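You operate a simulated robot arm through the tools that you are given. There is no shell and no other tool. Be economical: measure what you need, move in short steps, check, and stop when the job is done.

Carry out the task below with a simulated robot arm. There is one attempt and no reset: what you move stays moved.

JOB
Put things in order on the top of the brown table. At the end: the blue export block stands on top of the blue paper roll; the yellow link stands where the white boxed module stood; the red marker pen stands on top of the white printed block; the orange housing stands where the blue export block stood; the white boxed module stands where the orange housing stood; whatever was shut is shut again. Leave all else as you found it, and nothing knocked over.
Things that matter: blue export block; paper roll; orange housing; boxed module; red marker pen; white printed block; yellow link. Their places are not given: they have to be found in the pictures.

It is judged by the outcome, as a careful person would: the job done as asked, and still so three seconds after it is handed in. It fails if anything else is knocked over, pushed out of place, dropped, spilled or broken.

ROBOT AND FRAMES
A 7-joint arm with a two-finger parallel gripper, fixed in place. Base frame: the origin is at the foot of the arm, x ahead of it, y to its left, z up; the work surface is at about z = 0.78. Units: m, rad, N and s.
With the tool pointing down near the work surface it reaches from about 0.22 to 0.68 m from the base axis. Its first joint turns from -1.152 to 1.152 rad. Payload 2.4 kg.
Tool frame: the origin (TCP) lies between the finger pads and is the grasp point; the fingertips stand 0.03 m ahead of it; z points along the fingers, y is the line along which they close. The gripper opens to 0.094 m. The fingers are 0.028 m wide and 0.01 m thick; the gripper's body (0.05 by 0.096 m) begins 0.055 m behind the TCP.
Orientation is told as [roll, pitch, yaw] about the base's x, y, z axes, in that order, counted from this pose: with the fingers straight down and closing along the base's y, the tool's x points along the base's -x, its y along +y and its z along -z.

CONTROLS
- The arm moves only by the tool send_rows. Its argument "deltas" is a list of rows, each a list of 7 numbers: the shift along the tool's x, y, z in m, then the turn, a rotation vector about the tool's x, y, z in rad, then the finger opening in m, from 0 to 0.094. In form: [[dx, dy, dz, wx, wy, wz, grip], ...]. A call has 1 to 12 rows; each row is the pose to reach, as a shift and turn from the pose commanded when the call began, along the tool's axes at that moment. Rows are played at 5 a second. More than 0.05 m and 0.15 rad between two rows, or a gripper value outside its range, and nothing of the call is played. A pose out of reach is approached as far as the arm can. The call stops where the force on the tool passes 40 N (or 10 N more than at its start, if that is more) or the arm is blocked; 0.2 s more then pass. Each finger travels about 0.153 m/s and halts on what it meets, pressing with about 32 N; the grip force reading is that of the motor and also rises with nothing between the fingers. The clock runs only during rows and for 0.2 s after the last one: add rows that repeat a pose to give the fingers time. It gives the time, the measured TCP pose, the force on the tool (base axes), the opening and the grip force at its end, in the units of the frame above (readings bear some noise).
- Cameras (640 x 400 px; columns grow to the right, rows downward): "scene" is fixed at [0.0368, 0.4766, 1.4375]; the picture's right is [-0.75, -0.66, 0.00], its down [-0.42, 0.47, -0.78] and it looks along [0.51, -0.58, -0.63] (base axes); focal length 341 px, centre (320, 200). "wrist" rides on the gripper at [-0.037, 0, -0.058] in the tool frame; the picture's right is [0.00, -1.00, 0.00], its down [0.97, 0.00, -0.24] and it looks along [0.24, 0.00, 0.97] (tool axes); focal length 218 px, centre (320, 200).
- capture(camera): a new picture of that camera. The clock stands still meanwhile.
- locate(camera, pixels): for up to 12 pixels [column, row] of the newest picture of that camera ("zoom" is the newest enlarged one), the place [x, y, z] in the base frame of the surface seen there, good to about 0.003 m. The clock stands still meanwhile.
- zoom(camera, box): a new picture of the part [left, top, right, bottom] of that camera's present view, enlarged. The clock stands still meanwhile.
- hand_in(): hands the job in; it is judged then, once.

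Work in short steps. Measure before you move; look again where a grasp or a placing could have gone wrong, and mend it. You have 80 turns and 46 pictures in all, those below and enlarged ones among them. Open the gripper and draw the arm clear of the work before you hand the job in, unless the task says otherwise; then end with one line.

The tools are called after "Call:" as a command line: name --pt "numbers of a row" for each row, then --argument value for the rest, lists and objects as JSON in quotes. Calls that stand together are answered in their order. send_rows: Moves the arm, as the interface text tells. Its arguments: {"type":"object","properties":{"deltas":{"type":"array"}},"required":["deltas"]} The other tools are called the same way: capture (camera) takes a picture; locate (camera, pixels) gives the place of the surface under pixels of a picture; zoom (camera, box) takes an enlarged picture of a part of a camera's view; hand_in () hands the job in.

At the start:

```text
time_s: 0.0
position: [0.3167, 0.0005, 1.0956]
ee_rot: [-0.001, -0.001, 0.002]
ft_force: [0.7, 0.1, -0.1]
finger_gap: 0.0942
finger_force: 0.1
```

scene: 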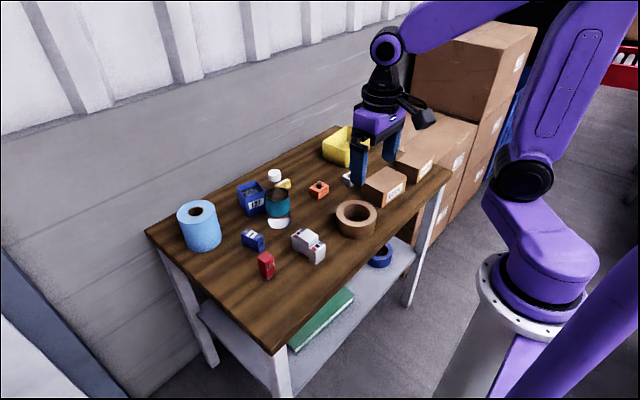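
wrist: 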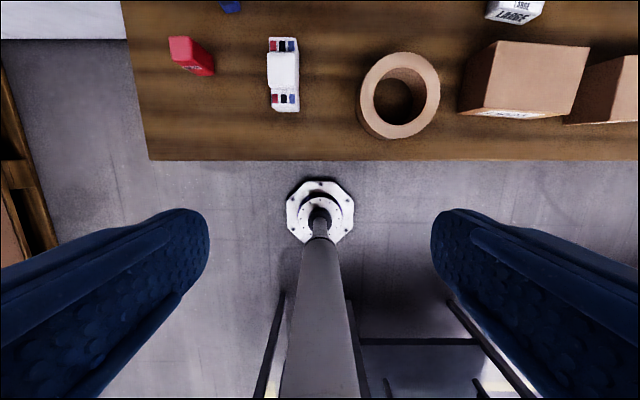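

The scene shows a cluster of items around (150-440, 130-280). I enlarge two parts of it to identify the objects.

Call:
zoom --camera "scene" --box '[160, 150, 350, 290]'

Call:
zoom --camera "scene" --box '[300, 110, 460, 240]'

```text
2.86 times, centred on (255, 220) of scene
```

zoom: 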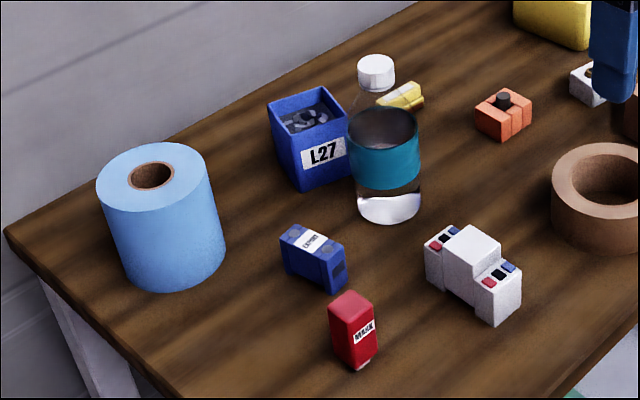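

```text
3.08 times, centred on (380, 175) of scene
```

zoom: 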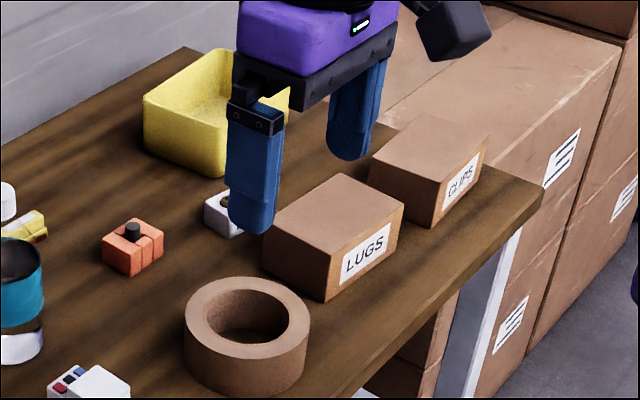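

The table holds a blue block, a red "MARK" block, a white module, an orange housing, a yellow piece behind the bottle and a white printed block by the gripper. I move forward for an overhead look from the wrist.

Call:
send_rows --pt "-0.04 0 -0.01 0 0 0 0.094" --pt "-0.08 0 -0.02 0 0 0 0.094" --pt "-0.12 0 -0.03 0 0 0 0.094" --pt "-0.16 0 -0.04 0 0 0 0.094" --pt "-0.2 0 -0.05 0 0 0 0.094" --pt "-0.22 0 -0.06 0 0 0 0.094" --pt "-0.22 0 -0.06 0 0 0 0.094"

Call:
capture --camera "wrist"

Call:
capture --camera "scene"

```text
time_s: 1.6
position: [0.5384, -0.0004, 1.1557]
ee_rot: [0.0, 0.0, -0.001]
ft_force: [0.3, 0.1, 0.2]
finger_gap: 0.0941
finger_force: 0.0
```

```text
41 pictures are left
```

wrist: 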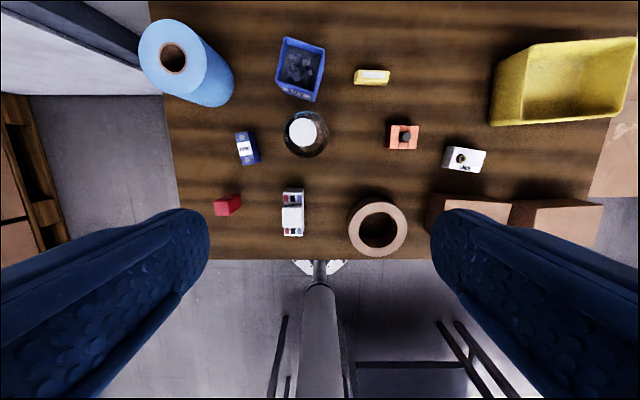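

```text
40 pictures are left
```

scene: 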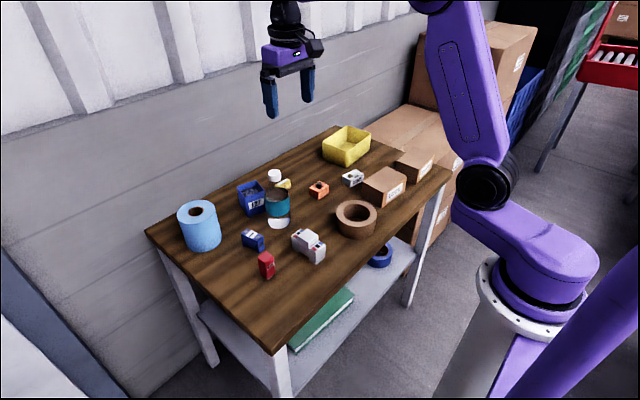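

From above I see two white things, at (293,213) and (464,158). I enlarge both, along with the other small things, to tell them apart.

Call:
zoom --camera "wrist" --box '[340, 50, 500, 190]'

Call:
zoom --camera "wrist" --box '[200, 110, 340, 250]'

Call:
zoom --camera "scene" --box '[300, 160, 400, 240]'

```text
2.86 times, centred on (420, 120) of wrist
```

zoom: 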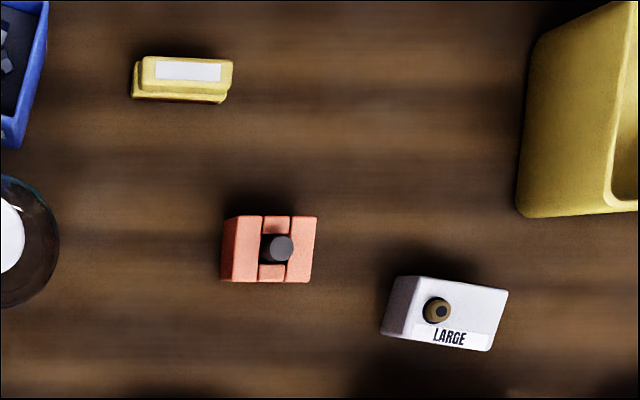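

```text
2.86 times, centred on (270, 180) of wrist
```

zoom: 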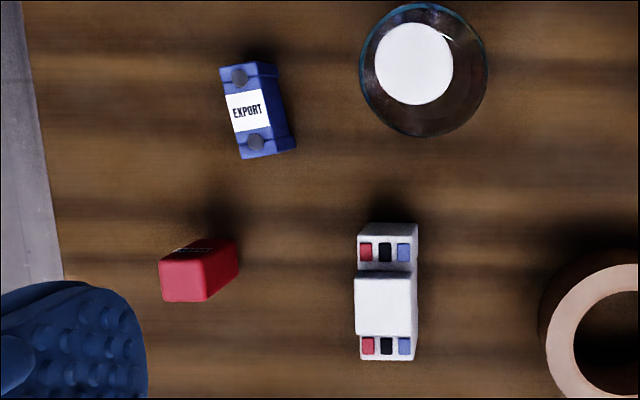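

```text
5.00 times, centred on (350, 200) of scene
```

zoom: 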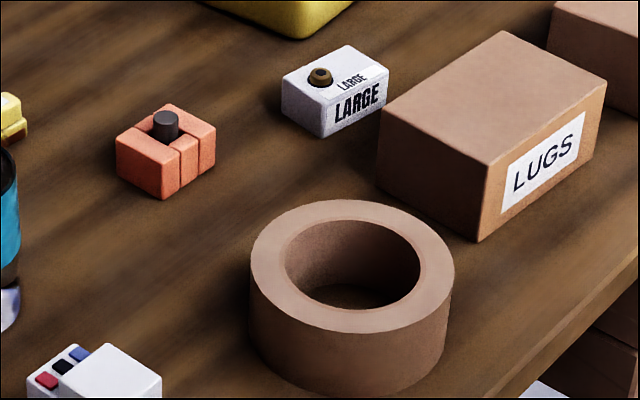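

The "LARGE" block with a knob is the printed one and the DIN-style module is the boxed one. I zoom on the red thing at (266,264) and take locations from it.

Call:
zoom --camera "scene" --box '[230, 220, 330, 285]'

Call:
zoom --camera "scene" --box '[340, 140, 450, 215]'

```text
6.15 times, centred on (280, 252) of scene
```

zoom: 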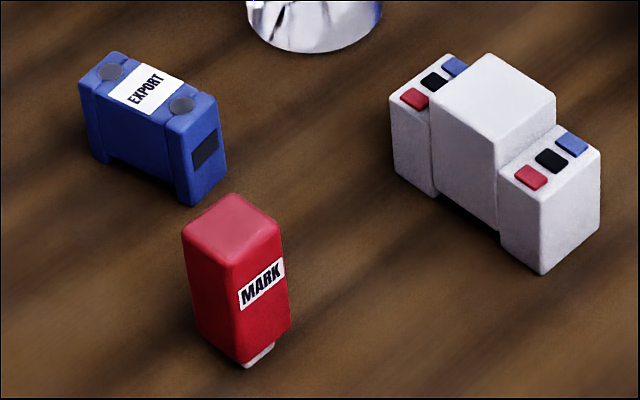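

```text
5.33 times, centred on (395, 178) of scene
```

zoom: 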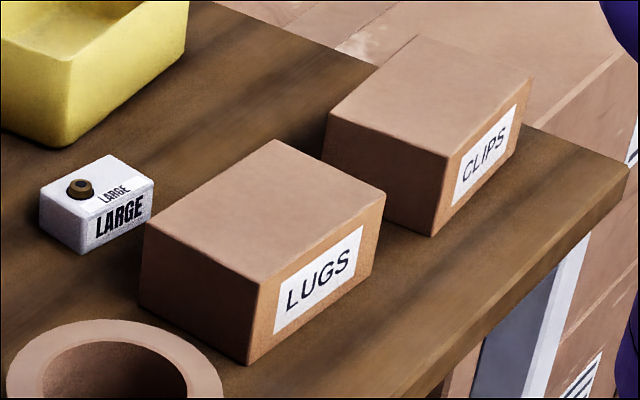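

The red "MARK" piece stands on a small white tip, so it is the marker pen. I measure key points on the wrist picture: roll top, export, link, housing, printed block, red pen, module and bottle.

Call:
locate --camera "wrist" --pixels '[[144, 58], [205, 57], [172, 25], [160, 58], [186, 58], [172, 58], [172, 92], [220, 95], [301, 130], [302, 60], [378, 230], [465, 205]]'

Call:
zoom --camera "wrist" --box '[210, 125, 310, 245]'

```text
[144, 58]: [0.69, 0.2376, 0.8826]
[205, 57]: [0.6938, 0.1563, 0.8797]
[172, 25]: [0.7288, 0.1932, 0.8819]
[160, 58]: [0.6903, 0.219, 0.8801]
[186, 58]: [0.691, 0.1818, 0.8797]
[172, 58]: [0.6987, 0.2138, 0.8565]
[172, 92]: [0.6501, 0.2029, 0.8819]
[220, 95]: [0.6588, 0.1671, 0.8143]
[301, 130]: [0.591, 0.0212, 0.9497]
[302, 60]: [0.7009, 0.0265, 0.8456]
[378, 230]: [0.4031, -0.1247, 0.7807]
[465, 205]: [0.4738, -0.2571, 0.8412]
```

```text
3.33 times, centred on (260, 185) of wrist
```

zoom: 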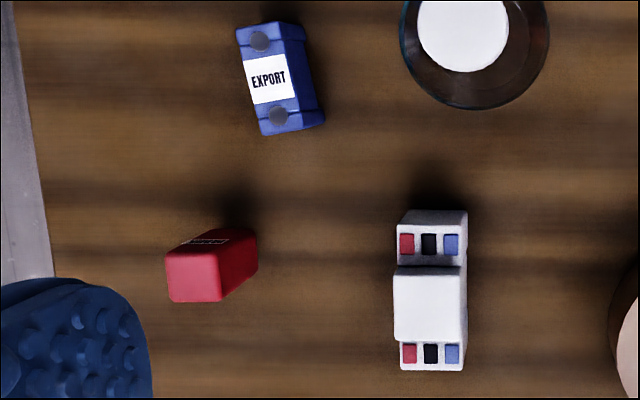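

Roll: top centre about (0.691, 0.197), z 0.881, radius 0.041. Now export, marker and module corners in this zoom.

Call:
locate --camera "zoom" --pixels '[[239, 30], [276, 26], [262, 133], [298, 127], [320, 120], [168, 258], [220, 258], [172, 300], [218, 300], [255, 252], [268, 80], [300, 75]]'

Call:
locate --camera "zoom" --pixels '[[397, 275], [460, 276], [397, 338], [460, 338], [403, 367], [461, 367], [402, 230], [464, 232], [403, 213], [465, 213], [428, 305], [466, 355]]'

Call:
zoom --camera "wrist" --box '[345, 60, 495, 180]'

```text
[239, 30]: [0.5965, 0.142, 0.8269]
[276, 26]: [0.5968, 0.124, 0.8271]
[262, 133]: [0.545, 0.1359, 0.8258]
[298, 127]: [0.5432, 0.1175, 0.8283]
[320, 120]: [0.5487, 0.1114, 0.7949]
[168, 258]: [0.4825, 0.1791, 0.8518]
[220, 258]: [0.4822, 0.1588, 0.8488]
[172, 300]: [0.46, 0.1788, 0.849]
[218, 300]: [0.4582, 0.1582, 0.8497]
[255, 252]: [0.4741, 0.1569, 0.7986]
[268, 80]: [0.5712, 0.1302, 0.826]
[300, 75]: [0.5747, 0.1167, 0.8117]
```

```text
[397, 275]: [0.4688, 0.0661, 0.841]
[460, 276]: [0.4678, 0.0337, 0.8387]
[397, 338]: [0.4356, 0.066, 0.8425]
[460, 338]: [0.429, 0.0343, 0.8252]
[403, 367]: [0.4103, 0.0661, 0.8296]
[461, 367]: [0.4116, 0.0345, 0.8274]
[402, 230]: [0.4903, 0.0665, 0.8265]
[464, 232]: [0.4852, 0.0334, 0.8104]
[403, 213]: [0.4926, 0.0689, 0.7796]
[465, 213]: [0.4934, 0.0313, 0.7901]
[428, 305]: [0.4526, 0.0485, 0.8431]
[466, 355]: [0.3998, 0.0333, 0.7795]
```

```text
3.33 times, centred on (420, 120) of wrist
```

zoom: 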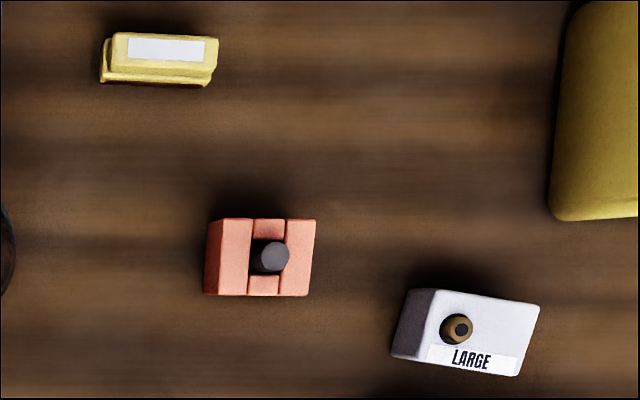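

Export: centre (0.571, 0.130), top 0.827, yaw ≈ +0.12; marker: centre (0.470, 0.169), top 0.850; module: centre about (0.451, 0.050), top 0.842. I measure the link, housing and printed block in the new zoom.

Call:
locate --camera "zoom" --pixels '[[112, 36], [216, 41], [112, 70], [207, 73], [102, 78], [165, 85], [160, 50], [212, 60], [210, 84], [108, 45]]'

Call:
locate --camera "zoom" --pixels '[[224, 222], [314, 222], [222, 292], [305, 292], [272, 255], [207, 290], [438, 294], [537, 308], [420, 360], [518, 374], [458, 328], [396, 350]]'

Call:
locate --camera "wrist" --pixels '[[350, 230], [406, 230], [378, 204], [378, 255], [430, 197], [440, 220], [500, 110], [280, 95], [323, 60], [300, 150], [325, 135], [287, 130]]'

```text
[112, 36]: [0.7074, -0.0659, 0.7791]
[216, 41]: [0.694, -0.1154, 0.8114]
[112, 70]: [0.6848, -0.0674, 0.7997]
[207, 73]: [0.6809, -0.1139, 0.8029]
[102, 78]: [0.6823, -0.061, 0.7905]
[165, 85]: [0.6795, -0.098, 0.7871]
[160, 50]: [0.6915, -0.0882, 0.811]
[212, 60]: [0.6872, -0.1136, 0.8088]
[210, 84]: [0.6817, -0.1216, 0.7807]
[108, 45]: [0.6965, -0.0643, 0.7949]
```

```text
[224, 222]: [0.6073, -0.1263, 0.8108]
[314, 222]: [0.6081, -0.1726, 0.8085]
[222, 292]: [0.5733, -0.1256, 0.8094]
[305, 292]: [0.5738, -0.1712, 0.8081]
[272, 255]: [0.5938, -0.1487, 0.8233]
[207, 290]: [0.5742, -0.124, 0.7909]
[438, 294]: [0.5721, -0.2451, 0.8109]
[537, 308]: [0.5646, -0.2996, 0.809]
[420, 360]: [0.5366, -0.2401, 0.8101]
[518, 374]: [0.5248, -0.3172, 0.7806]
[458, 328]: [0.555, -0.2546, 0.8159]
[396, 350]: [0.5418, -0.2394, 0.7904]
```

```text
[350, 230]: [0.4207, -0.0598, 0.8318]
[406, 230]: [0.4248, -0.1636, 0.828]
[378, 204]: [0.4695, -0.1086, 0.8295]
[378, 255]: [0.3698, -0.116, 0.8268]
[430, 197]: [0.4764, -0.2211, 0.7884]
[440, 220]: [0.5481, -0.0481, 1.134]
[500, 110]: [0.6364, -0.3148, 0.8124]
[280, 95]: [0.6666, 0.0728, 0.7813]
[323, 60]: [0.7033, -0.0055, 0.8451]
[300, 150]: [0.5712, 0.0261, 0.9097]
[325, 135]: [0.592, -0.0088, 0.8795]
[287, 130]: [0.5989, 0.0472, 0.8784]
```

Housing centre (0.591, -0.149), top 0.81; link about (0.689, -0.09); printed block centre about (0.551, -0.270), top 0.810, with its knob at (0.555, -0.255). First the export block: I move above it with the yaw matched.

Call:
send_rows --pt "-0.0055 0.0217 0.0393 0 0 -0.02 0.094" --pt "-0.011 0.0433 0.0787 0 0 -0.04 0.094" --pt "-0.0165 0.065 0.118 0 0 -0.06 0.094" --pt "-0.022 0.0867 0.1573 0 0 -0.08 0.094" --pt "-0.0275 0.1083 0.1967 0 0 -0.1 0.094" --pt "-0.033 0.13 0.236 0 0 -0.12 0.094" --pt "-0.033 0.13 0.236 0 0 -0.12 0.094"

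Call:
capture --camera "wrist"

```text
time_s: 3.2
position: [0.5716, 0.129, 0.9187]
ee_rot: [-0.001, -0.002, 0.119]
ft_force: [-0.8, -0.8, -0.8]
finger_gap: 0.0939
finger_force: 0.1
```

```text
32 pictures are left
```

wrist: 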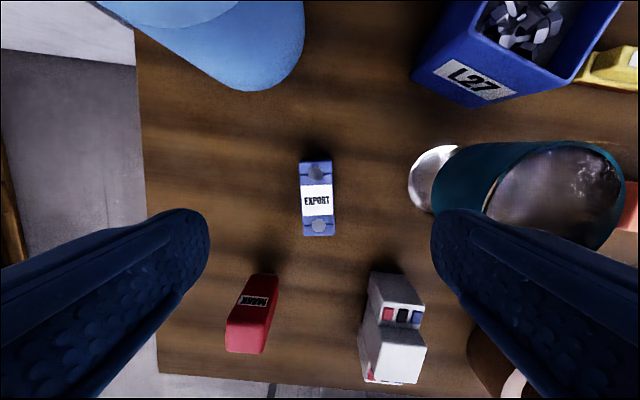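

The block at (317,198) is nearly aligned and centred. I measure its corners precisely.

Call:
locate --camera "wrist" --pixels '[[302, 164], [330, 163], [305, 233], [333, 233], [316, 201], [336, 200], [411, 190], [440, 150], [334, 210]]'

```text
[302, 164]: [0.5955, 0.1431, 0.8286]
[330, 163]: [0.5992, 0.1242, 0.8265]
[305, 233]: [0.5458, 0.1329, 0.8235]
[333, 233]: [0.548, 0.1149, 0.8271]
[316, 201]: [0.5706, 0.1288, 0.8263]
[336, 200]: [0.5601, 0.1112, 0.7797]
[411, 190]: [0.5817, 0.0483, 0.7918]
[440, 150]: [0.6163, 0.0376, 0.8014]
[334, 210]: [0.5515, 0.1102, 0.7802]
```

Block centre (0.572, 0.129), yaw about 0.19. I tilt the fingers 0.3 rad outward (for reach to the roll later), refine yaw and descend to z 0.818.

Call:
send_rows --pt "0 0 0.01 -0.004 -0.13 -0.03 0.094" --pt "0 0 0.03 -0.008 -0.26 -0.055 0.094" --pt "0 0 0.055 -0.0098 -0.3 -0.065 0.094" --pt "0 0 0.08 -0.0098 -0.3 -0.065 0.094" --pt "0 0 0.1 -0.0098 -0.3 -0.065 0.094" --pt "0 0 0.1 -0.0098 -0.3 -0.065 0.094"

```text
time_s: 4.6
position: [0.5725, 0.13, 0.819]
ee_rot: [-0.002, -0.303, 0.184]
ft_force: [0.5, 0.5, -0.4]
finger_gap: 0.094
finger_force: 0.0
```

The TCP is at the block with no contact force. I close the fingers.

Call:
send_rows --pt "0 0 0 0 0 0 0.05" --pt "0 0 0 0 0 0 0.012" --pt "0 0 0 0 0 0 0.012" --pt "0 0 0 0 0 0 0.012"

```text
time_s: 5.6
position: [0.5728, 0.1292, 0.8185]
ee_rot: [-0.001, -0.302, 0.185]
ft_force: [-0.2, -1.0, 0.7]
finger_gap: 0.0274
finger_force: 31.4
```

The block is held (gap 0.027). I lift 0.14 m and carry it toward the near side of the roll top, aiming at (0.692, 0.179).

Call:
send_rows --pt "-0.0119 0 -0.0382 0 0 0 0.012" --pt "-0.0267 0 -0.086 0 0 0 0.012" --pt "-0.0416 0 -0.1337 0 0 0 0.012" --pt "-0.0717 0.0068 -0.1243 0 0 0 0.012" --pt "-0.1019 0.0137 -0.115 0 0 0 0.012" --pt "-0.132 0.0205 -0.1056 0 0 0 0.012" --pt "-0.1621 0.0273 -0.0962 0 0 0 0.012" --pt "-0.1621 0.0273 -0.0962 0 0 0 0.012"

Call:
capture --camera "wrist"

Call:
capture --camera "scene"

```text
time_s: 7.4
position: [0.6918, 0.1821, 0.9588]
ee_rot: [-0.003, -0.301, 0.185]
ft_force: [-0.1, 1.0, -0.6]
finger_gap: 0.0273
finger_force: 31.9
```

```text
31 pictures are left
```

wrist: 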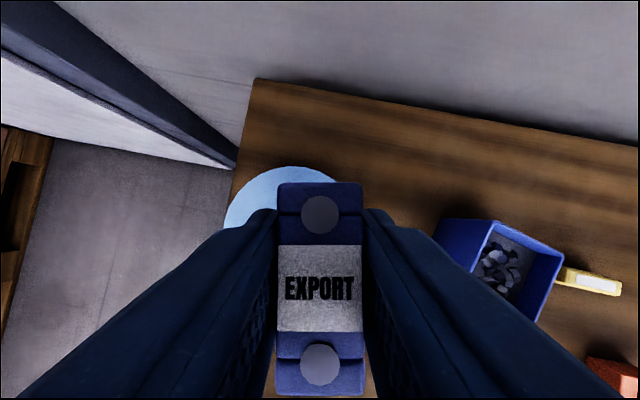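

```text
30 pictures are left
```

scene: 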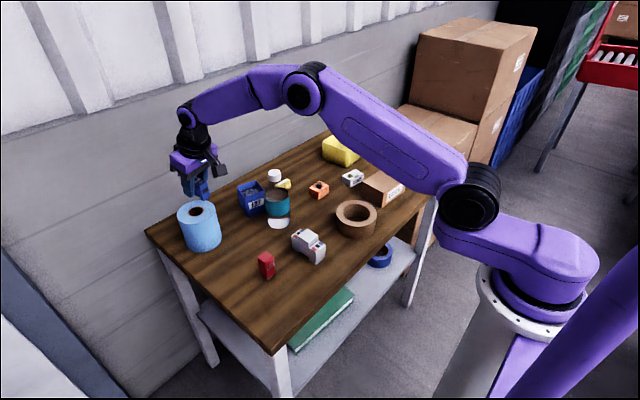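

The reach holds. I re-check the roll's top rim in the scene picture before lowering.

Call:
zoom --camera "scene" --box '[165, 150, 245, 255]'

Call:
locate --camera "scene" --pixels '[[180, 212], [214, 212], [197, 221], [196, 203], [186, 212], [206, 213]]'

```text
3.81 times, centred on (205, 202) of scene
```

zoom: 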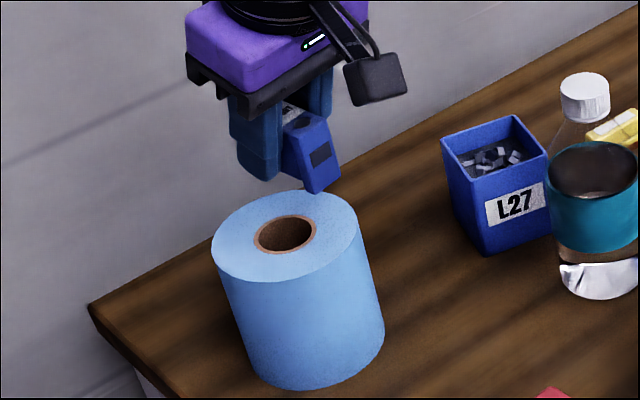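

```text
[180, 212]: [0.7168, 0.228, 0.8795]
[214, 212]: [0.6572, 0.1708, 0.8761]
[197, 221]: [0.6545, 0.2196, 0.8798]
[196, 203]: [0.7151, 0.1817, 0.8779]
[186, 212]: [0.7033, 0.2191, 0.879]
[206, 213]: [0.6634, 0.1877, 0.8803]
```

Roll centre ≈ (0.689, 0.198), top 0.879; core radius 0.017, so a block at (0.692, 0.180) is well supported. I lower by 0.040 m.

Call:
send_rows --pt "0.006 -0.002 0.018 0 0 0 0.012" --pt "0.0092 -0.002 0.029 0 0 0 0.012" --pt "0.0113 -0.002 0.0353 0 0 0 0.012" --pt "0.0122 -0.002 0.0381 0 0 0 0.012" --pt "0.0122 -0.002 0.0381 0 0 0 0.012"

```text
time_s: 8.6
position: [0.6887, 0.178, 0.9185]
ee_rot: [-0.002, -0.302, 0.183]
ft_force: [0.4, -0.2, -0.3]
finger_gap: 0.0275
finger_force: 32.3
```

No contact yet; I lower in 1 mm steps up to 4 mm.

Call:
send_rows --pt "0.0003 0 0.001 0 0 0 0.012" --pt "0.0006 0 0.0019 0 0 0 0.012" --pt "0.0006 0 0.0019 0 0 0 0.012"

Call:
zoom --camera "scene" --box '[165, 160, 245, 230]'

```text
time_s: 9.4
position: [0.6903, 0.1787, 0.9177]
ee_rot: [-0.002, -0.303, 0.186]
ft_force: [-1.5, -0.9, 6.9]
finger_gap: 0.0273
finger_force: 32.0
```

```text
5.71 times, centred on (205, 195) of scene
```

zoom: 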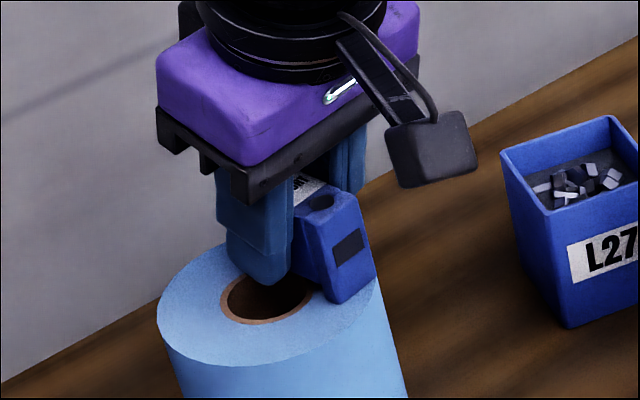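

Contact made, but the block is near the rim (its corner at (375,285) in the zoom). I raise 3 mm, shift 5 mm inward, and lower again.

Call:
send_rows --pt "-0.0012 0 -0.0038 0 0 0 0.012" --pt "-0.0012 0.005 -0.0038 0 0 0 0.012" --pt "-0.0006 0.005 -0.0019 0 0 0 0.012" --pt "0 0.005 -0.0002 0 0 0 0.012" --pt "0 0.005 -0.0002 0 0 0 0.012"

```text
time_s: 10.6
position: [0.687, 0.1847, 0.9183]
ee_rot: [0.001, -0.303, 0.185]
ft_force: [-1.3, -0.4, 6.3]
finger_gap: 0.0273
finger_force: 31.5
```

Seated at 6 N. I open the fingers and retreat along the tool axis.

Call:
send_rows --pt "0 0 0 0 0 0 0.035" --pt "0 0 0 0 0 0 0.055" --pt "0 0 0 0 0 0 0.06" --pt "0 0 -0.02 0 0 0 0.06" --pt "0 0 -0.05 0 0 0 0.06" --pt "0 0 -0.09 0 0 0 0.06" --pt "0 0 -0.13 0 0 0 0.06" --pt "0 0 -0.13 0 0 0 0.06"

Call:
zoom --camera "scene" --box '[165, 160, 245, 260]'

```text
time_s: 12.4
position: [0.6518, 0.1759, 1.0434]
ee_rot: [-0.001, -0.3, 0.184]
ft_force: [0.6, 0.3, 0.3]
finger_gap: 0.06
finger_force: 0.0
```

```text
4.00 times, centred on (205, 210) of scene
```

zoom: 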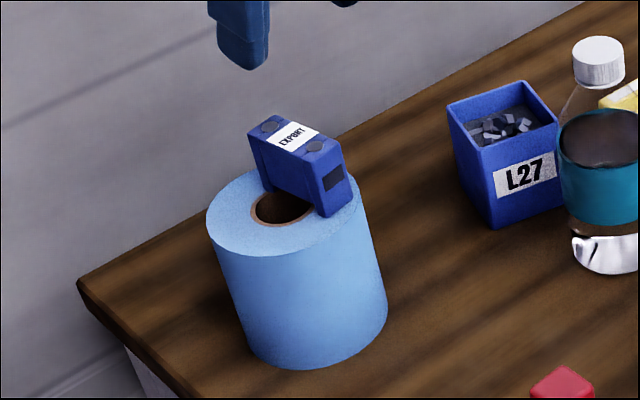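

The export block stands well on the roll. Next the housing: I straighten the tool and move above it at (0.591, -0.149).

Call:
send_rows --pt "0.0143 -0.0385 -0.0044 0.0035 0.0375 0.023 0.08" --pt "0.0286 -0.0771 -0.0088 0.0069 0.075 0.046 0.094" --pt "0.0428 -0.1156 -0.0132 0.0104 0.1125 0.069 0.094" --pt "0.0571 -0.1542 -0.0177 0.0138 0.15 0.092 0.094" --pt "0.0714 -0.1927 -0.0221 0.0173 0.1875 0.115 0.094" --pt "0.0857 -0.2312 -0.0265 0.0207 0.225 0.138 0.094" --pt "0.0999 -0.2698 -0.0309 0.0242 0.2625 0.161 0.094" --pt "0.1142 -0.3083 -0.0353 0.0276 0.3 0.184 0.094" --pt "0.1142 -0.3083 -0.0353 0.0276 0.3 0.184 0.094"

Call:
capture --camera "wrist"

```text
time_s: 14.4
position: [0.5903, -0.1497, 1.0411]
ee_rot: [-0.001, -0.001, -0.001]
ft_force: [0.2, -0.3, -0.2]
finger_gap: 0.0941
finger_force: 0.1
```

```text
26 pictures are left
```

wrist: 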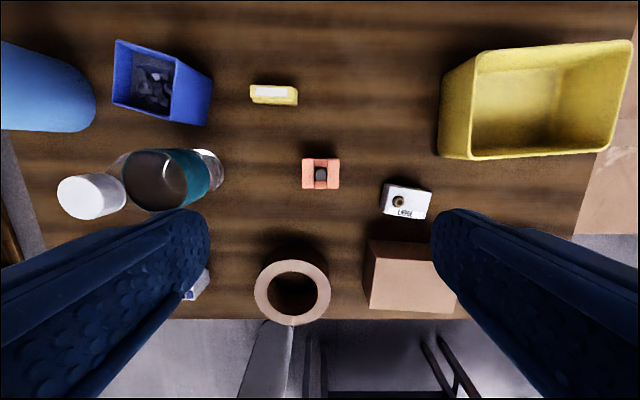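

The housing is at (321,174), aligned with the axes. I measure it, plus the link (274,94) and printed block (406,201).

Call:
locate --camera "wrist" --pixels '[[304, 160], [337, 160], [304, 187], [338, 187], [321, 174], [389, 186], [430, 190], [384, 212], [424, 218], [398, 202], [255, 88], [294, 90]]'

Call:
zoom --camera "wrist" --box '[230, 70, 350, 200]'

```text
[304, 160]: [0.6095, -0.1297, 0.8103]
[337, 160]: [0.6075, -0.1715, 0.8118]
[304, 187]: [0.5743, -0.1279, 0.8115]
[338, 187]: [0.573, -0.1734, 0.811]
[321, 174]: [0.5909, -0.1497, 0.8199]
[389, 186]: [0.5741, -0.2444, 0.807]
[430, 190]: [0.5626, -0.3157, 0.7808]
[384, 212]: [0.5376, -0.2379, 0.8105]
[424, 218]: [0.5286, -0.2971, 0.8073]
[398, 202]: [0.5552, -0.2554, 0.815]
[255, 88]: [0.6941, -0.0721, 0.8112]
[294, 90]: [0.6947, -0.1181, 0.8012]
```

```text
3.08 times, centred on (290, 135) of wrist
```

zoom: 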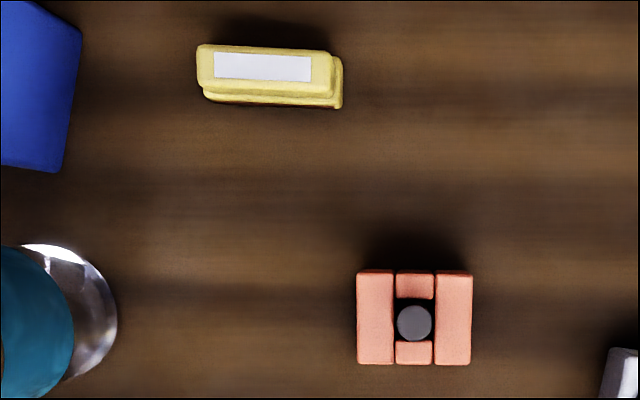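

Housing centre (0.591, -0.150), yaw 0. I descend to z 0.815.

Call:
send_rows --pt "0 0 0.045 0 0 0 0.094" --pt "0 0 0.09 0 0 0 0.094" --pt "0 0 0.135 0 0 0 0.094" --pt "0 0 0.175 0 0 0 0.094" --pt "0 0 0.205 0 0 0 0.094" --pt "0 0 0.226 0 0 0 0.094" --pt "0 0 0.226 0 0 0 0.094" --pt "0 0 0.226 0 0 0 0.05" --pt "0 0 0.226 0 0 0 0.03" --pt "0 0 0.226 0 0 0 0.03" --pt "0 0 0.226 0 0 0 0.03"

```text
time_s: 16.8
position: [0.5903, -0.1499, 0.8159]
ee_rot: [0.0, -0.001, 0.001]
ft_force: [0.3, 0.2, -0.4]
finger_gap: 0.0492
finger_force: 32.3
```

Held at gap 0.049. I lift and carry over the bottle to above the export block's old place (0.572, 0.129).

Call:
send_rows --pt "0 0 -0.045 0 0 0 0.03" --pt "0 0 -0.09 0 0 0 0.03" --pt "0 0 -0.135 0 0 0 0.03" --pt "0 0 -0.18 0 0 0 0.03" --pt "0 0 -0.22 0 0 0 0.03" --pt "0.003 0.046 -0.22 0 0 0 0.03" --pt "0.006 0.093 -0.22 0 0 0 0.03" --pt "0.009 0.139 -0.22 0 0 0 0.03" --pt "0.012 0.186 -0.22 0 0 0 0.03" --pt "0.015 0.232 -0.22 0 0 0 0.03" --pt "0.018 0.279 -0.22 0 0 0 0.03" --pt "0.018 0.279 -0.22 0 0 0 0.03"

```text
time_s: 19.4
position: [0.5727, 0.1315, 1.0345]
ee_rot: [0.0, -0.001, -0.001]
ft_force: [0.1, 0.5, -0.8]
finger_gap: 0.0492
finger_force: 31.7
```

At (0.572, 0.131). I descend to just above the table.

Call:
send_rows --pt "0 -0.001 0.045 0 0 0 0.03" --pt "0 -0.001 0.09 0 0 0 0.03" --pt "0 -0.001 0.135 0 0 0 0.03" --pt "0 -0.001 0.175 0 0 0 0.03" --pt "0 -0.001 0.205 0 0 0 0.03" --pt "0 -0.001 0.216 0 0 0 0.03" --pt "0 -0.001 0.219 0 0 0 0.03" --pt "0 -0.001 0.2195 0 0 0 0.03" --pt "0 -0.001 0.2195 0 0 0 0.03"

```text
time_s: 21.4
position: [0.5724, 0.1294, 0.8153]
ee_rot: [0.001, -0.002, 0.0]
ft_force: [-0.6, -0.1, 3.5]
finger_gap: 0.049
finger_force: 31.4
```

Touching the table (3.5 N). I release and rise.

Call:
send_rows --pt "0 0 0 0 0 0 0.06" --pt "0 0 0 0 0 0 0.075" --pt "0 0 0 0 0 0 0.075" --pt "0 0 -0.03 0 0 0 0.075" --pt "0 0 -0.075 0 0 0 0.075" --pt "0 0 -0.12 0 0 0 0.075" --pt "0 0 -0.165 0 0 0 0.075" --pt "0 0 -0.21 0 0 0 0.075" --pt "0.04 -0.025 -0.21 0 0 0 0.075" --pt "0.08 -0.05 -0.21 0 0 0 0.075" --pt "0.12 -0.078 -0.21 0 0 0 0.075" --pt "0.12 -0.078 -0.21 0 0 0 0.075"

Call:
capture --camera "wrist"

Call:
capture --camera "scene"

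```text
time_s: 24.0
position: [0.4513, 0.0518, 1.0261]
ee_rot: [0.0, 0.0, 0.0]
ft_force: [1.2, 0.6, 0.8]
finger_gap: 0.0749
finger_force: 0.1
```

```text
24 pictures are left
```

wrist: 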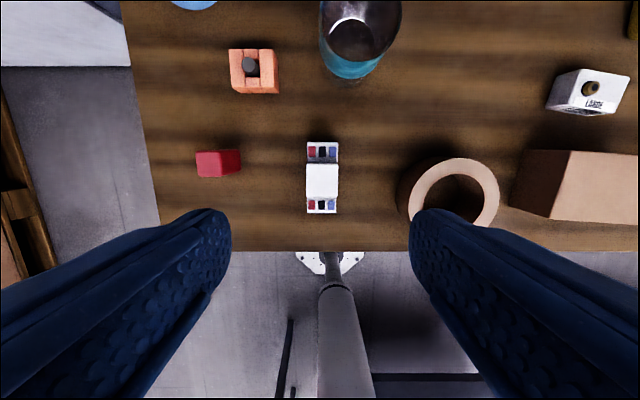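

```text
23 pictures are left
```

scene: 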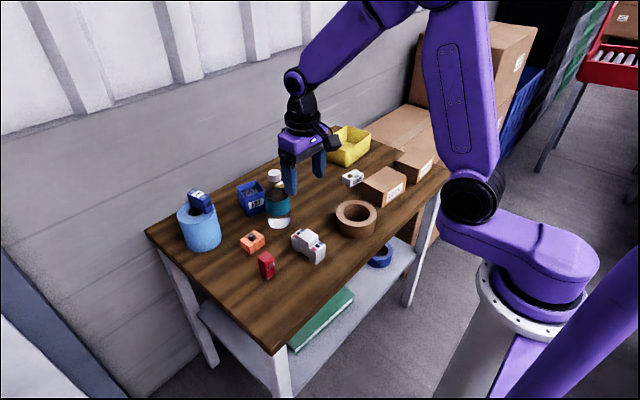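

The housing stands at the old export place. I measure the module at (322,178) for its exact centre.

Call:
locate --camera "wrist" --pixels '[[308, 142], [338, 142], [308, 213], [337, 213], [307, 181], [338, 181], [322, 181], [312, 147], [332, 209], [250, 85], [198, 154], [230, 153]]'

```text
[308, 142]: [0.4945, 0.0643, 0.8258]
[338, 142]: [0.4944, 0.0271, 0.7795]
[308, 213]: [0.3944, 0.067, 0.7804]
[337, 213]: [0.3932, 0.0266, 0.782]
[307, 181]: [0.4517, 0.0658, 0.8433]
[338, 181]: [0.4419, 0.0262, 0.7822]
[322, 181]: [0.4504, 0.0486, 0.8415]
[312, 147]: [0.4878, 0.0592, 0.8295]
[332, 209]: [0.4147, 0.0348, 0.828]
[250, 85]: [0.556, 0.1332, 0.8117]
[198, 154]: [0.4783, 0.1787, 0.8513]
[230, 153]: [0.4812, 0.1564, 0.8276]
```

Module spans x 0.408–0.4945, y 0.032–0.066: centre (0.4515, 0.049). I descend to z 0.82 and grip.

Call:
send_rows --pt "0 -0.0025 0.045 0 0 0 0.075" --pt "0 -0.0025 0.09 0 0 0 0.075" --pt "0 -0.0025 0.135 0 0 0 0.075" --pt "0 -0.0025 0.175 0 0 0 0.075" --pt "0 -0.0025 0.2 0 0 0 0.075" --pt "0 -0.0025 0.206 0 0 0 0.075" --pt "0 -0.0025 0.206 0 0 0 0.075" --pt "0 -0.0025 0.206 0 0 0 0.05" --pt "0 -0.0025 0.206 0 0 0 0.02" --pt "0 -0.0025 0.206 0 0 0 0.02" --pt "0 -0.0025 0.206 0 0 0 0.02"

```text
time_s: 26.4
position: [0.4515, 0.0482, 0.8199]
ee_rot: [-0.001, 0.0, -0.001]
ft_force: [0.4, 0.1, -0.7]
finger_gap: 0.0399
finger_force: 31.7
```

Held (gap 0.040). I lift and carry to above the housing's old place (0.591, -0.150).

Call:
send_rows --pt "0 0 -0.045 0 0 0 0.02" --pt "0 0 -0.09 0 0 0 0.02" --pt "0 0 -0.135 0 0 0 0.02" --pt "0 0 -0.18 0 0 0 0.02" --pt "0 0 -0.21 0 0 0 0.02" --pt "-0.023 -0.033 -0.21 0 0 0 0.02" --pt "-0.0465 -0.066 -0.21 0 0 0 0.02" --pt "-0.07 -0.099 -0.21 0 0 0 0.02" --pt "-0.093 -0.132 -0.21 0 0 0 0.02" --pt "-0.116 -0.165 -0.21 0 0 0 0.02" --pt "-0.1395 -0.198 -0.21 0 0 0 0.02" --pt "-0.1395 -0.198 -0.21 0 0 0 0.02"

Call:
capture --camera "wrist"

```text
time_s: 29.0
position: [0.5925, -0.1491, 1.0305]
ee_rot: [0.001, 0.0, 0.0]
ft_force: [-0.7, -0.2, -0.3]
finger_gap: 0.0398
finger_force: 31.6
```

```text
22 pictures are left
```

wrist: 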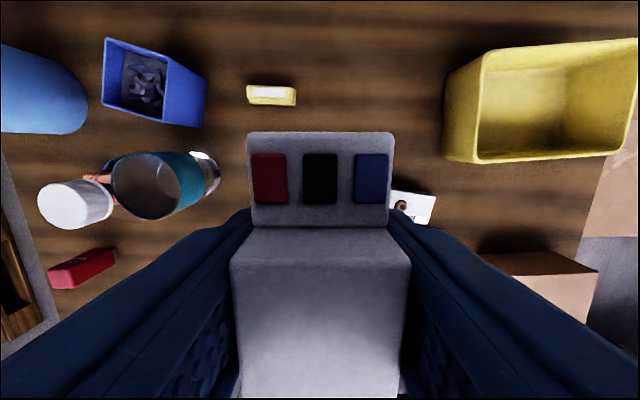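

The module is held square and the place below is clear. I descend to just touching the table.

Call:
send_rows --pt "0 0 0.045 0 0 0 0.02" --pt "0 0 0.09 0 0 0 0.02" --pt "0 0 0.135 0 0 0 0.02" --pt "0 0 0.175 0 0 0 0.02" --pt "0 0 0.198 0 0 0 0.02" --pt "0 0 0.207 0 0 0 0.02" --pt "0 0 0.2095 0 0 0 0.02" --pt "0 0 0.2103 0 0 0 0.02" --pt "0 0 0.2103 0 0 0 0.02"

```text
time_s: 31.0
position: [0.5921, -0.149, 0.8215]
ee_rot: [-0.002, -0.001, 0.0]
ft_force: [-4.6, 1.3, 19.2]
finger_gap: 0.0404
finger_force: 32.3
```

Firm contact (19 N). I ease up slightly, release and rise.

Call:
send_rows --pt "0 0 -0.0012 0 0 0 0.02" --pt "0 0 -0.0012 0 0 0 0.05" --pt "0 0 -0.0012 0 0 0 0.065" --pt "0 0 -0.0012 0 0 0 0.065" --pt "0 0 -0.04 0 0 0 0.065" --pt "0 0 -0.085 0 0 0 0.065" --pt "0 0 -0.13 0 0 0 0.065" --pt "0 0 -0.175 0 0 0 0.065" --pt "0 0 -0.22 0 0 0 0.065" --pt "0 0 -0.22 0 0 0 0.065"

Call:
capture --camera "wrist"

```text
time_s: 33.2
position: [0.5909, -0.1531, 1.0402]
ee_rot: [0.001, 0.002, 0.002]
ft_force: [0.8, -0.1, -0.2]
finger_gap: 0.0651
finger_force: 0.1
```

```text
21 pictures are left
```

wrist: 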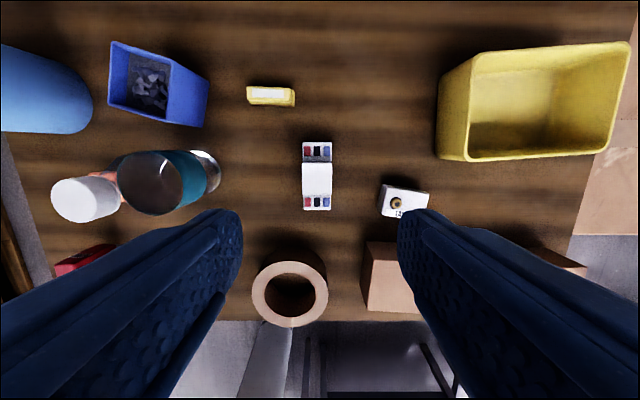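

The module stands at the housing's place. Now the link at (271,95): I zoom to measure its footprint and the new module position.

Call:
zoom --camera "wrist" --box '[235, 75, 345, 145]'

Call:
locate --camera "wrist" --pixels '[[304, 143], [332, 143], [303, 209], [331, 209], [318, 178], [207, 90], [205, 118], [388, 190], [428, 196], [382, 214], [396, 202], [250, 88]]'

```text
5.71 times, centred on (290, 110) of wrist
```

zoom: 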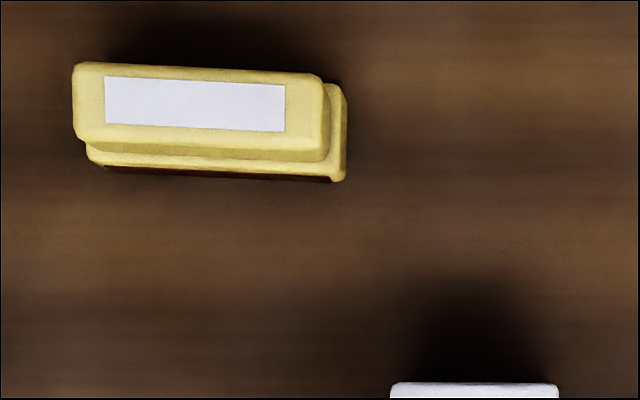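

```text
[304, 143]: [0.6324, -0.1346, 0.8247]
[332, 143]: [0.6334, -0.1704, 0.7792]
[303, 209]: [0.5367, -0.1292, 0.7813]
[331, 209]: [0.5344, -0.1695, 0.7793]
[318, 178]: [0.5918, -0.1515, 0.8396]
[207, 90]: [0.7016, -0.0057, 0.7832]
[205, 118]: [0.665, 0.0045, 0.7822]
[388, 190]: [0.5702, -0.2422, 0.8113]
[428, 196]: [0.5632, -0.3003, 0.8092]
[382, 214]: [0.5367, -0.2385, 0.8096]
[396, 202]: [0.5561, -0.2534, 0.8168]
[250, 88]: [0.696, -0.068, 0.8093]
```

Call:
locate --camera "zoom" --pixels '[[78, 68], [320, 82], [78, 135], [322, 152], [90, 158], [342, 90], [342, 175], [200, 165], [200, 100], [200, 172], [95, 166], [330, 178]]'

```text
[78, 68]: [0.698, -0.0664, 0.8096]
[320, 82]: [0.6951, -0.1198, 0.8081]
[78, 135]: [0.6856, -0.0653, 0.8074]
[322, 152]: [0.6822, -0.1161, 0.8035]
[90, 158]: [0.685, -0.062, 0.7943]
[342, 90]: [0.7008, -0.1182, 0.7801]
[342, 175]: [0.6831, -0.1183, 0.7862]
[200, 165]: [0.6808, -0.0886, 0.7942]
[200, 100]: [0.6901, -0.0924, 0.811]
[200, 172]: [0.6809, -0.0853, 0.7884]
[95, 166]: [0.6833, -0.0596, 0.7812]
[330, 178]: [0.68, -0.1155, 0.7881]
```

Link centre (0.690, -0.0905), length 0.058 along y, yaw about -0.05. I approach above it with the 0.3 rad outward tilt.

Call:
send_rows --pt "-0.023 0.015 0.02 0.002 -0.075 0.012 0.08" --pt "-0.046 0.03 0.045 0.004 -0.15 0.025 0.082" --pt "-0.07 0.045 0.08 0.006 -0.225 0.037 0.082" --pt "-0.093 0.0605 0.115 0.0075 -0.3 0.05 0.082" --pt "-0.093 0.0605 0.115 0.0075 -0.3 0.05 0.082"

Call:
capture --camera "wrist"

```text
time_s: 34.4
position: [0.6866, -0.0879, 0.9257]
ee_rot: [0.001, -0.301, -0.051]
ft_force: [-0.1, 0.1, -0.5]
finger_gap: 0.0819
finger_force: 0.0
```

```text
19 pictures are left
```

wrist: 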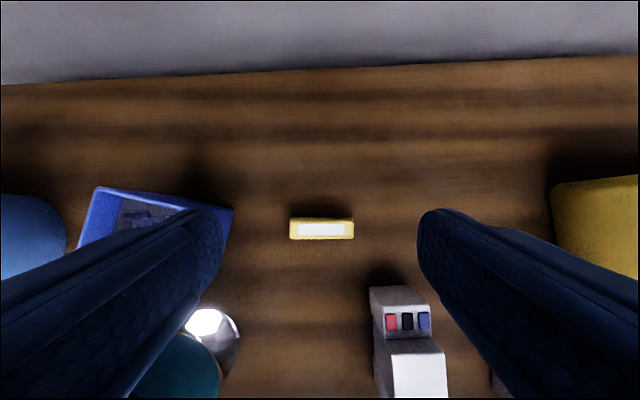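

The link at (322,229) is centred between the fingers. I descend to z 0.816 and grip.

Call:
send_rows --pt "0.0125 -0.001 0.039 0 0 0 0.082" --pt "0.023 -0.001 0.072 0 0 0 0.082" --pt "0.029 -0.001 0.0918 0 0 0 0.082" --pt "0.0331 -0.001 0.1038 0 0 0 0.082" --pt "0.0331 -0.001 0.1038 0 0 0 0.082"

Call:
capture --camera "wrist"

```text
time_s: 35.6
position: [0.6851, -0.0888, 0.8153]
ee_rot: [0.0, -0.302, -0.051]
ft_force: [-0.5, -0.7, -0.2]
finger_gap: 0.0819
finger_force: 0.1
```

```text
18 pictures are left
```

wrist: 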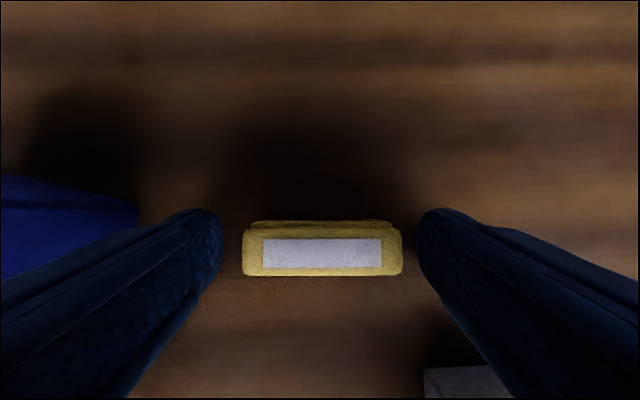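

The link sits squarely between the pads; closing.

Call:
send_rows --pt "0 0 0 0 0 0 0.06" --pt "0 0 0 0 0 0 0.045" --pt "0 0 0 0 0 0 0.045" --pt "0 0 0 0 0 0 0.045" --pt "-0.0059 0 -0.0191 0 0 0 0.045" --pt "-0.0059 0 -0.0191 0 0 0 0.045"

Call:
capture --camera "wrist"

```text
time_s: 37.0
position: [0.6841, -0.0906, 0.8352]
ee_rot: [0.0, -0.3, -0.05]
ft_force: [0.0, 0.1, 0.3]
finger_gap: 0.0565
finger_force: 32.4
```

```text
17 pictures are left
```

wrist: 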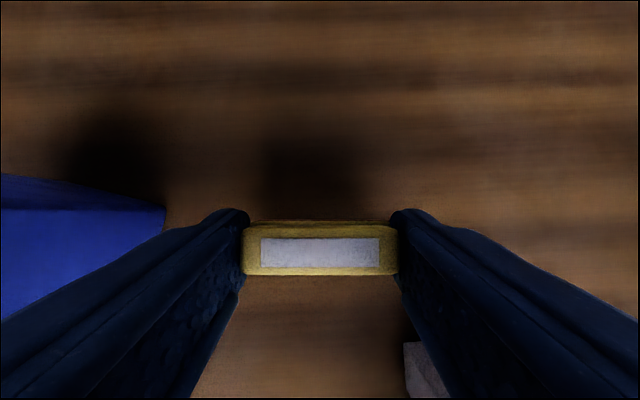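

Held (gap 0.0565). I lift clear and carry it toward the module's old place (TCP target (0.4455, 0.0485)).

Call:
send_rows --pt "-0.0137 0 -0.0442 0 0 0 0.045" --pt "-0.0274 0 -0.0884 0 0 0 0.045" --pt "-0.041 0 -0.1325 0 0 0 0.045" --pt "-0.0547 0 -0.1767 0 0 0 0.045" --pt "-0.0157 0.0212 -0.1888 0 0 0 0.045" --pt "0.0234 0.0423 -0.2009 0 0 0 0.045" --pt "0.0624 0.0635 -0.213 0 0 0 0.045" --pt "0.1014 0.0846 -0.225 0 0 0 0.045" --pt "0.1405 0.1058 -0.2371 0 0 0 0.045" --pt "0.1795 0.1269 -0.2492 0 0 0 0.045" --pt "0.1795 0.1269 -0.2492 0 0 0 0.045"

Call:
capture --camera "scene"

```text
time_s: 39.4
position: [0.4429, 0.0494, 1.0222]
ee_rot: [0.0, -0.3, -0.051]
ft_force: [0.1, 0.6, 0.2]
finger_gap: 0.057
finger_force: 31.8
```

```text
16 pictures are left
```

scene: 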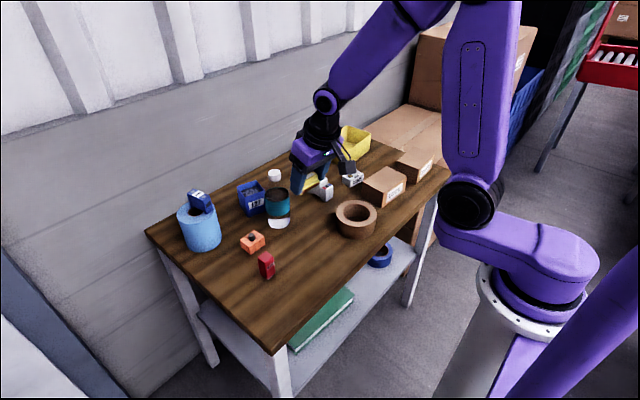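

All clear; I lower the link to about z 0.8165.

Call:
send_rows --pt "0.0137 -0.001 0.0442 0 0 0 0.045" --pt "0.0274 -0.001 0.0884 0 0 0 0.045" --pt "0.041 -0.001 0.1325 0 0 0 0.045" --pt "0.052 -0.001 0.168 0 0 0 0.045" --pt "0.058 -0.001 0.1875 0 0 0 0.045" --pt "0.0597 -0.001 0.194 0 0 0 0.045" --pt "0.06 -0.001 0.1963 0 0 0 0.045" --pt "0.06 -0.001 0.1963 0 0 0 0.045"

```text
time_s: 41.2
position: [0.4457, 0.0485, 0.8145]
ee_rot: [0.0, -0.301, -0.053]
ft_force: [0.9, -1.3, 1.9]
finger_gap: 0.0565
finger_force: 32.3
```

At pick height with light contact; I release and retreat.

Call:
send_rows --pt "0.0002 0 0.0006 0 0 0 0.045" --pt "0.0002 0 0.0006 0 0 0 0.065" --pt "0.0002 0 0.0006 0 0 0 0.08" --pt "0.0002 0 0.0006 0 0 0 0.08" --pt "0 0 -0.04 0 0 0 0.08" --pt "0 0 -0.085 0 0 0 0.08" --pt "0 0 -0.13 0 0 0 0.08" --pt "0 0 -0.175 0 0 0 0.08" --pt "0 0 -0.22 0 0 0 0.08" --pt "0 0 -0.22 0 0 0 0.08"

Call:
capture --camera "scene"

```text
time_s: 43.4
position: [0.3813, 0.0517, 1.0271]
ee_rot: [0.0, -0.3, -0.051]
ft_force: [0.0, -0.5, 0.2]
finger_gap: 0.0797
finger_force: 0.1
```

```text
15 pictures are left
```

scene: 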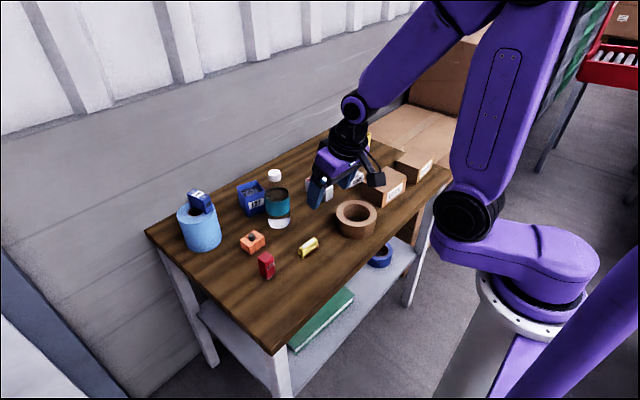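

The link stands at the module's place. Next the marker: I straighten the tool and move above (0.470, 0.1685).

Call:
send_rows --pt "-0.0198 0.0303 0.0061 -0.002 0.075 -0.0125 0.08" --pt "-0.0395 0.0607 0.0123 -0.004 0.15 -0.025 0.08" --pt "-0.0593 0.091 0.0184 -0.006 0.225 -0.0375 0.08" --pt "-0.079 0.1213 0.0245 -0.0075 0.3 -0.05 0.08" --pt "-0.079 0.1213 0.0245 -0.0075 0.3 -0.05 0.08"

Call:
zoom --camera "wrist" --box '[200, 80, 440, 230]'

```text
time_s: 44.6
position: [0.4705, 0.1691, 1.0265]
ee_rot: [0.0, 0.0, 0.0]
ft_force: [0.5, 0.2, -0.3]
finger_gap: 0.0799
finger_force: 0.2
```

```text
2.67 times, centred on (320, 155) of wrist
```

zoom: 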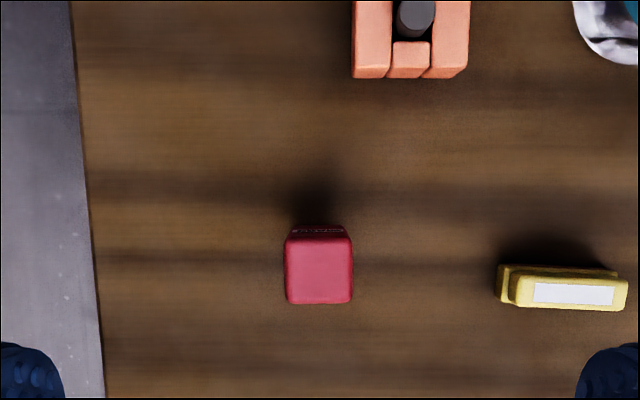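

Call:
locate --camera "zoom" --pixels '[[288, 240], [348, 240], [288, 300], [350, 300], [320, 270], [320, 232], [570, 293], [508, 270], [612, 272], [518, 305], [624, 307], [410, 35]]'

```text
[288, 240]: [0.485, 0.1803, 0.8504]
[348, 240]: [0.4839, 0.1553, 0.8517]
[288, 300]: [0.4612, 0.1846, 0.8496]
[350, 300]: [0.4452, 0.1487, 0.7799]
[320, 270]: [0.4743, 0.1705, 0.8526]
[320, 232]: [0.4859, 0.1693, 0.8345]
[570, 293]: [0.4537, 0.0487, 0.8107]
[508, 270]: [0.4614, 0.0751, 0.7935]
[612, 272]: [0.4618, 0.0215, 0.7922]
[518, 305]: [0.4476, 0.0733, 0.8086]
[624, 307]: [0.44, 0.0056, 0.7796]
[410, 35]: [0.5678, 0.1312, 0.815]
```

The link sits at (0.453, 0.049), good. Marker top centre (0.473, 0.169), 0.025 square; I descend to z 0.835 and grip.

Call:
send_rows --pt "-0.002 0 0.045 0 0 0 0.08" --pt "-0.002 0 0.09 0 0 0 0.08" --pt "-0.002 0 0.13 0 0 0 0.08" --pt "-0.002 0 0.17 0 0 0 0.08" --pt "-0.002 0 0.1915 0 0 0 0.08" --pt "-0.002 0 0.1915 0 0 0 0.08" --pt "-0.002 0 0.1915 0 0 0 0.05" --pt "-0.002 0 0.1915 0 0 0 0.025" --pt "-0.002 0 0.1915 0 0 0 0.01" --pt "-0.002 0 0.1915 0 0 0 0.01" --pt "-0.002 0 0.1915 0 0 0 0.01"

```text
time_s: 47.0
position: [0.471, 0.1665, 0.8363]
ee_rot: [0.0, 0.001, 0.0]
ft_force: [0.1, -0.8, -0.3]
finger_gap: 0.0315
finger_force: 32.0
```

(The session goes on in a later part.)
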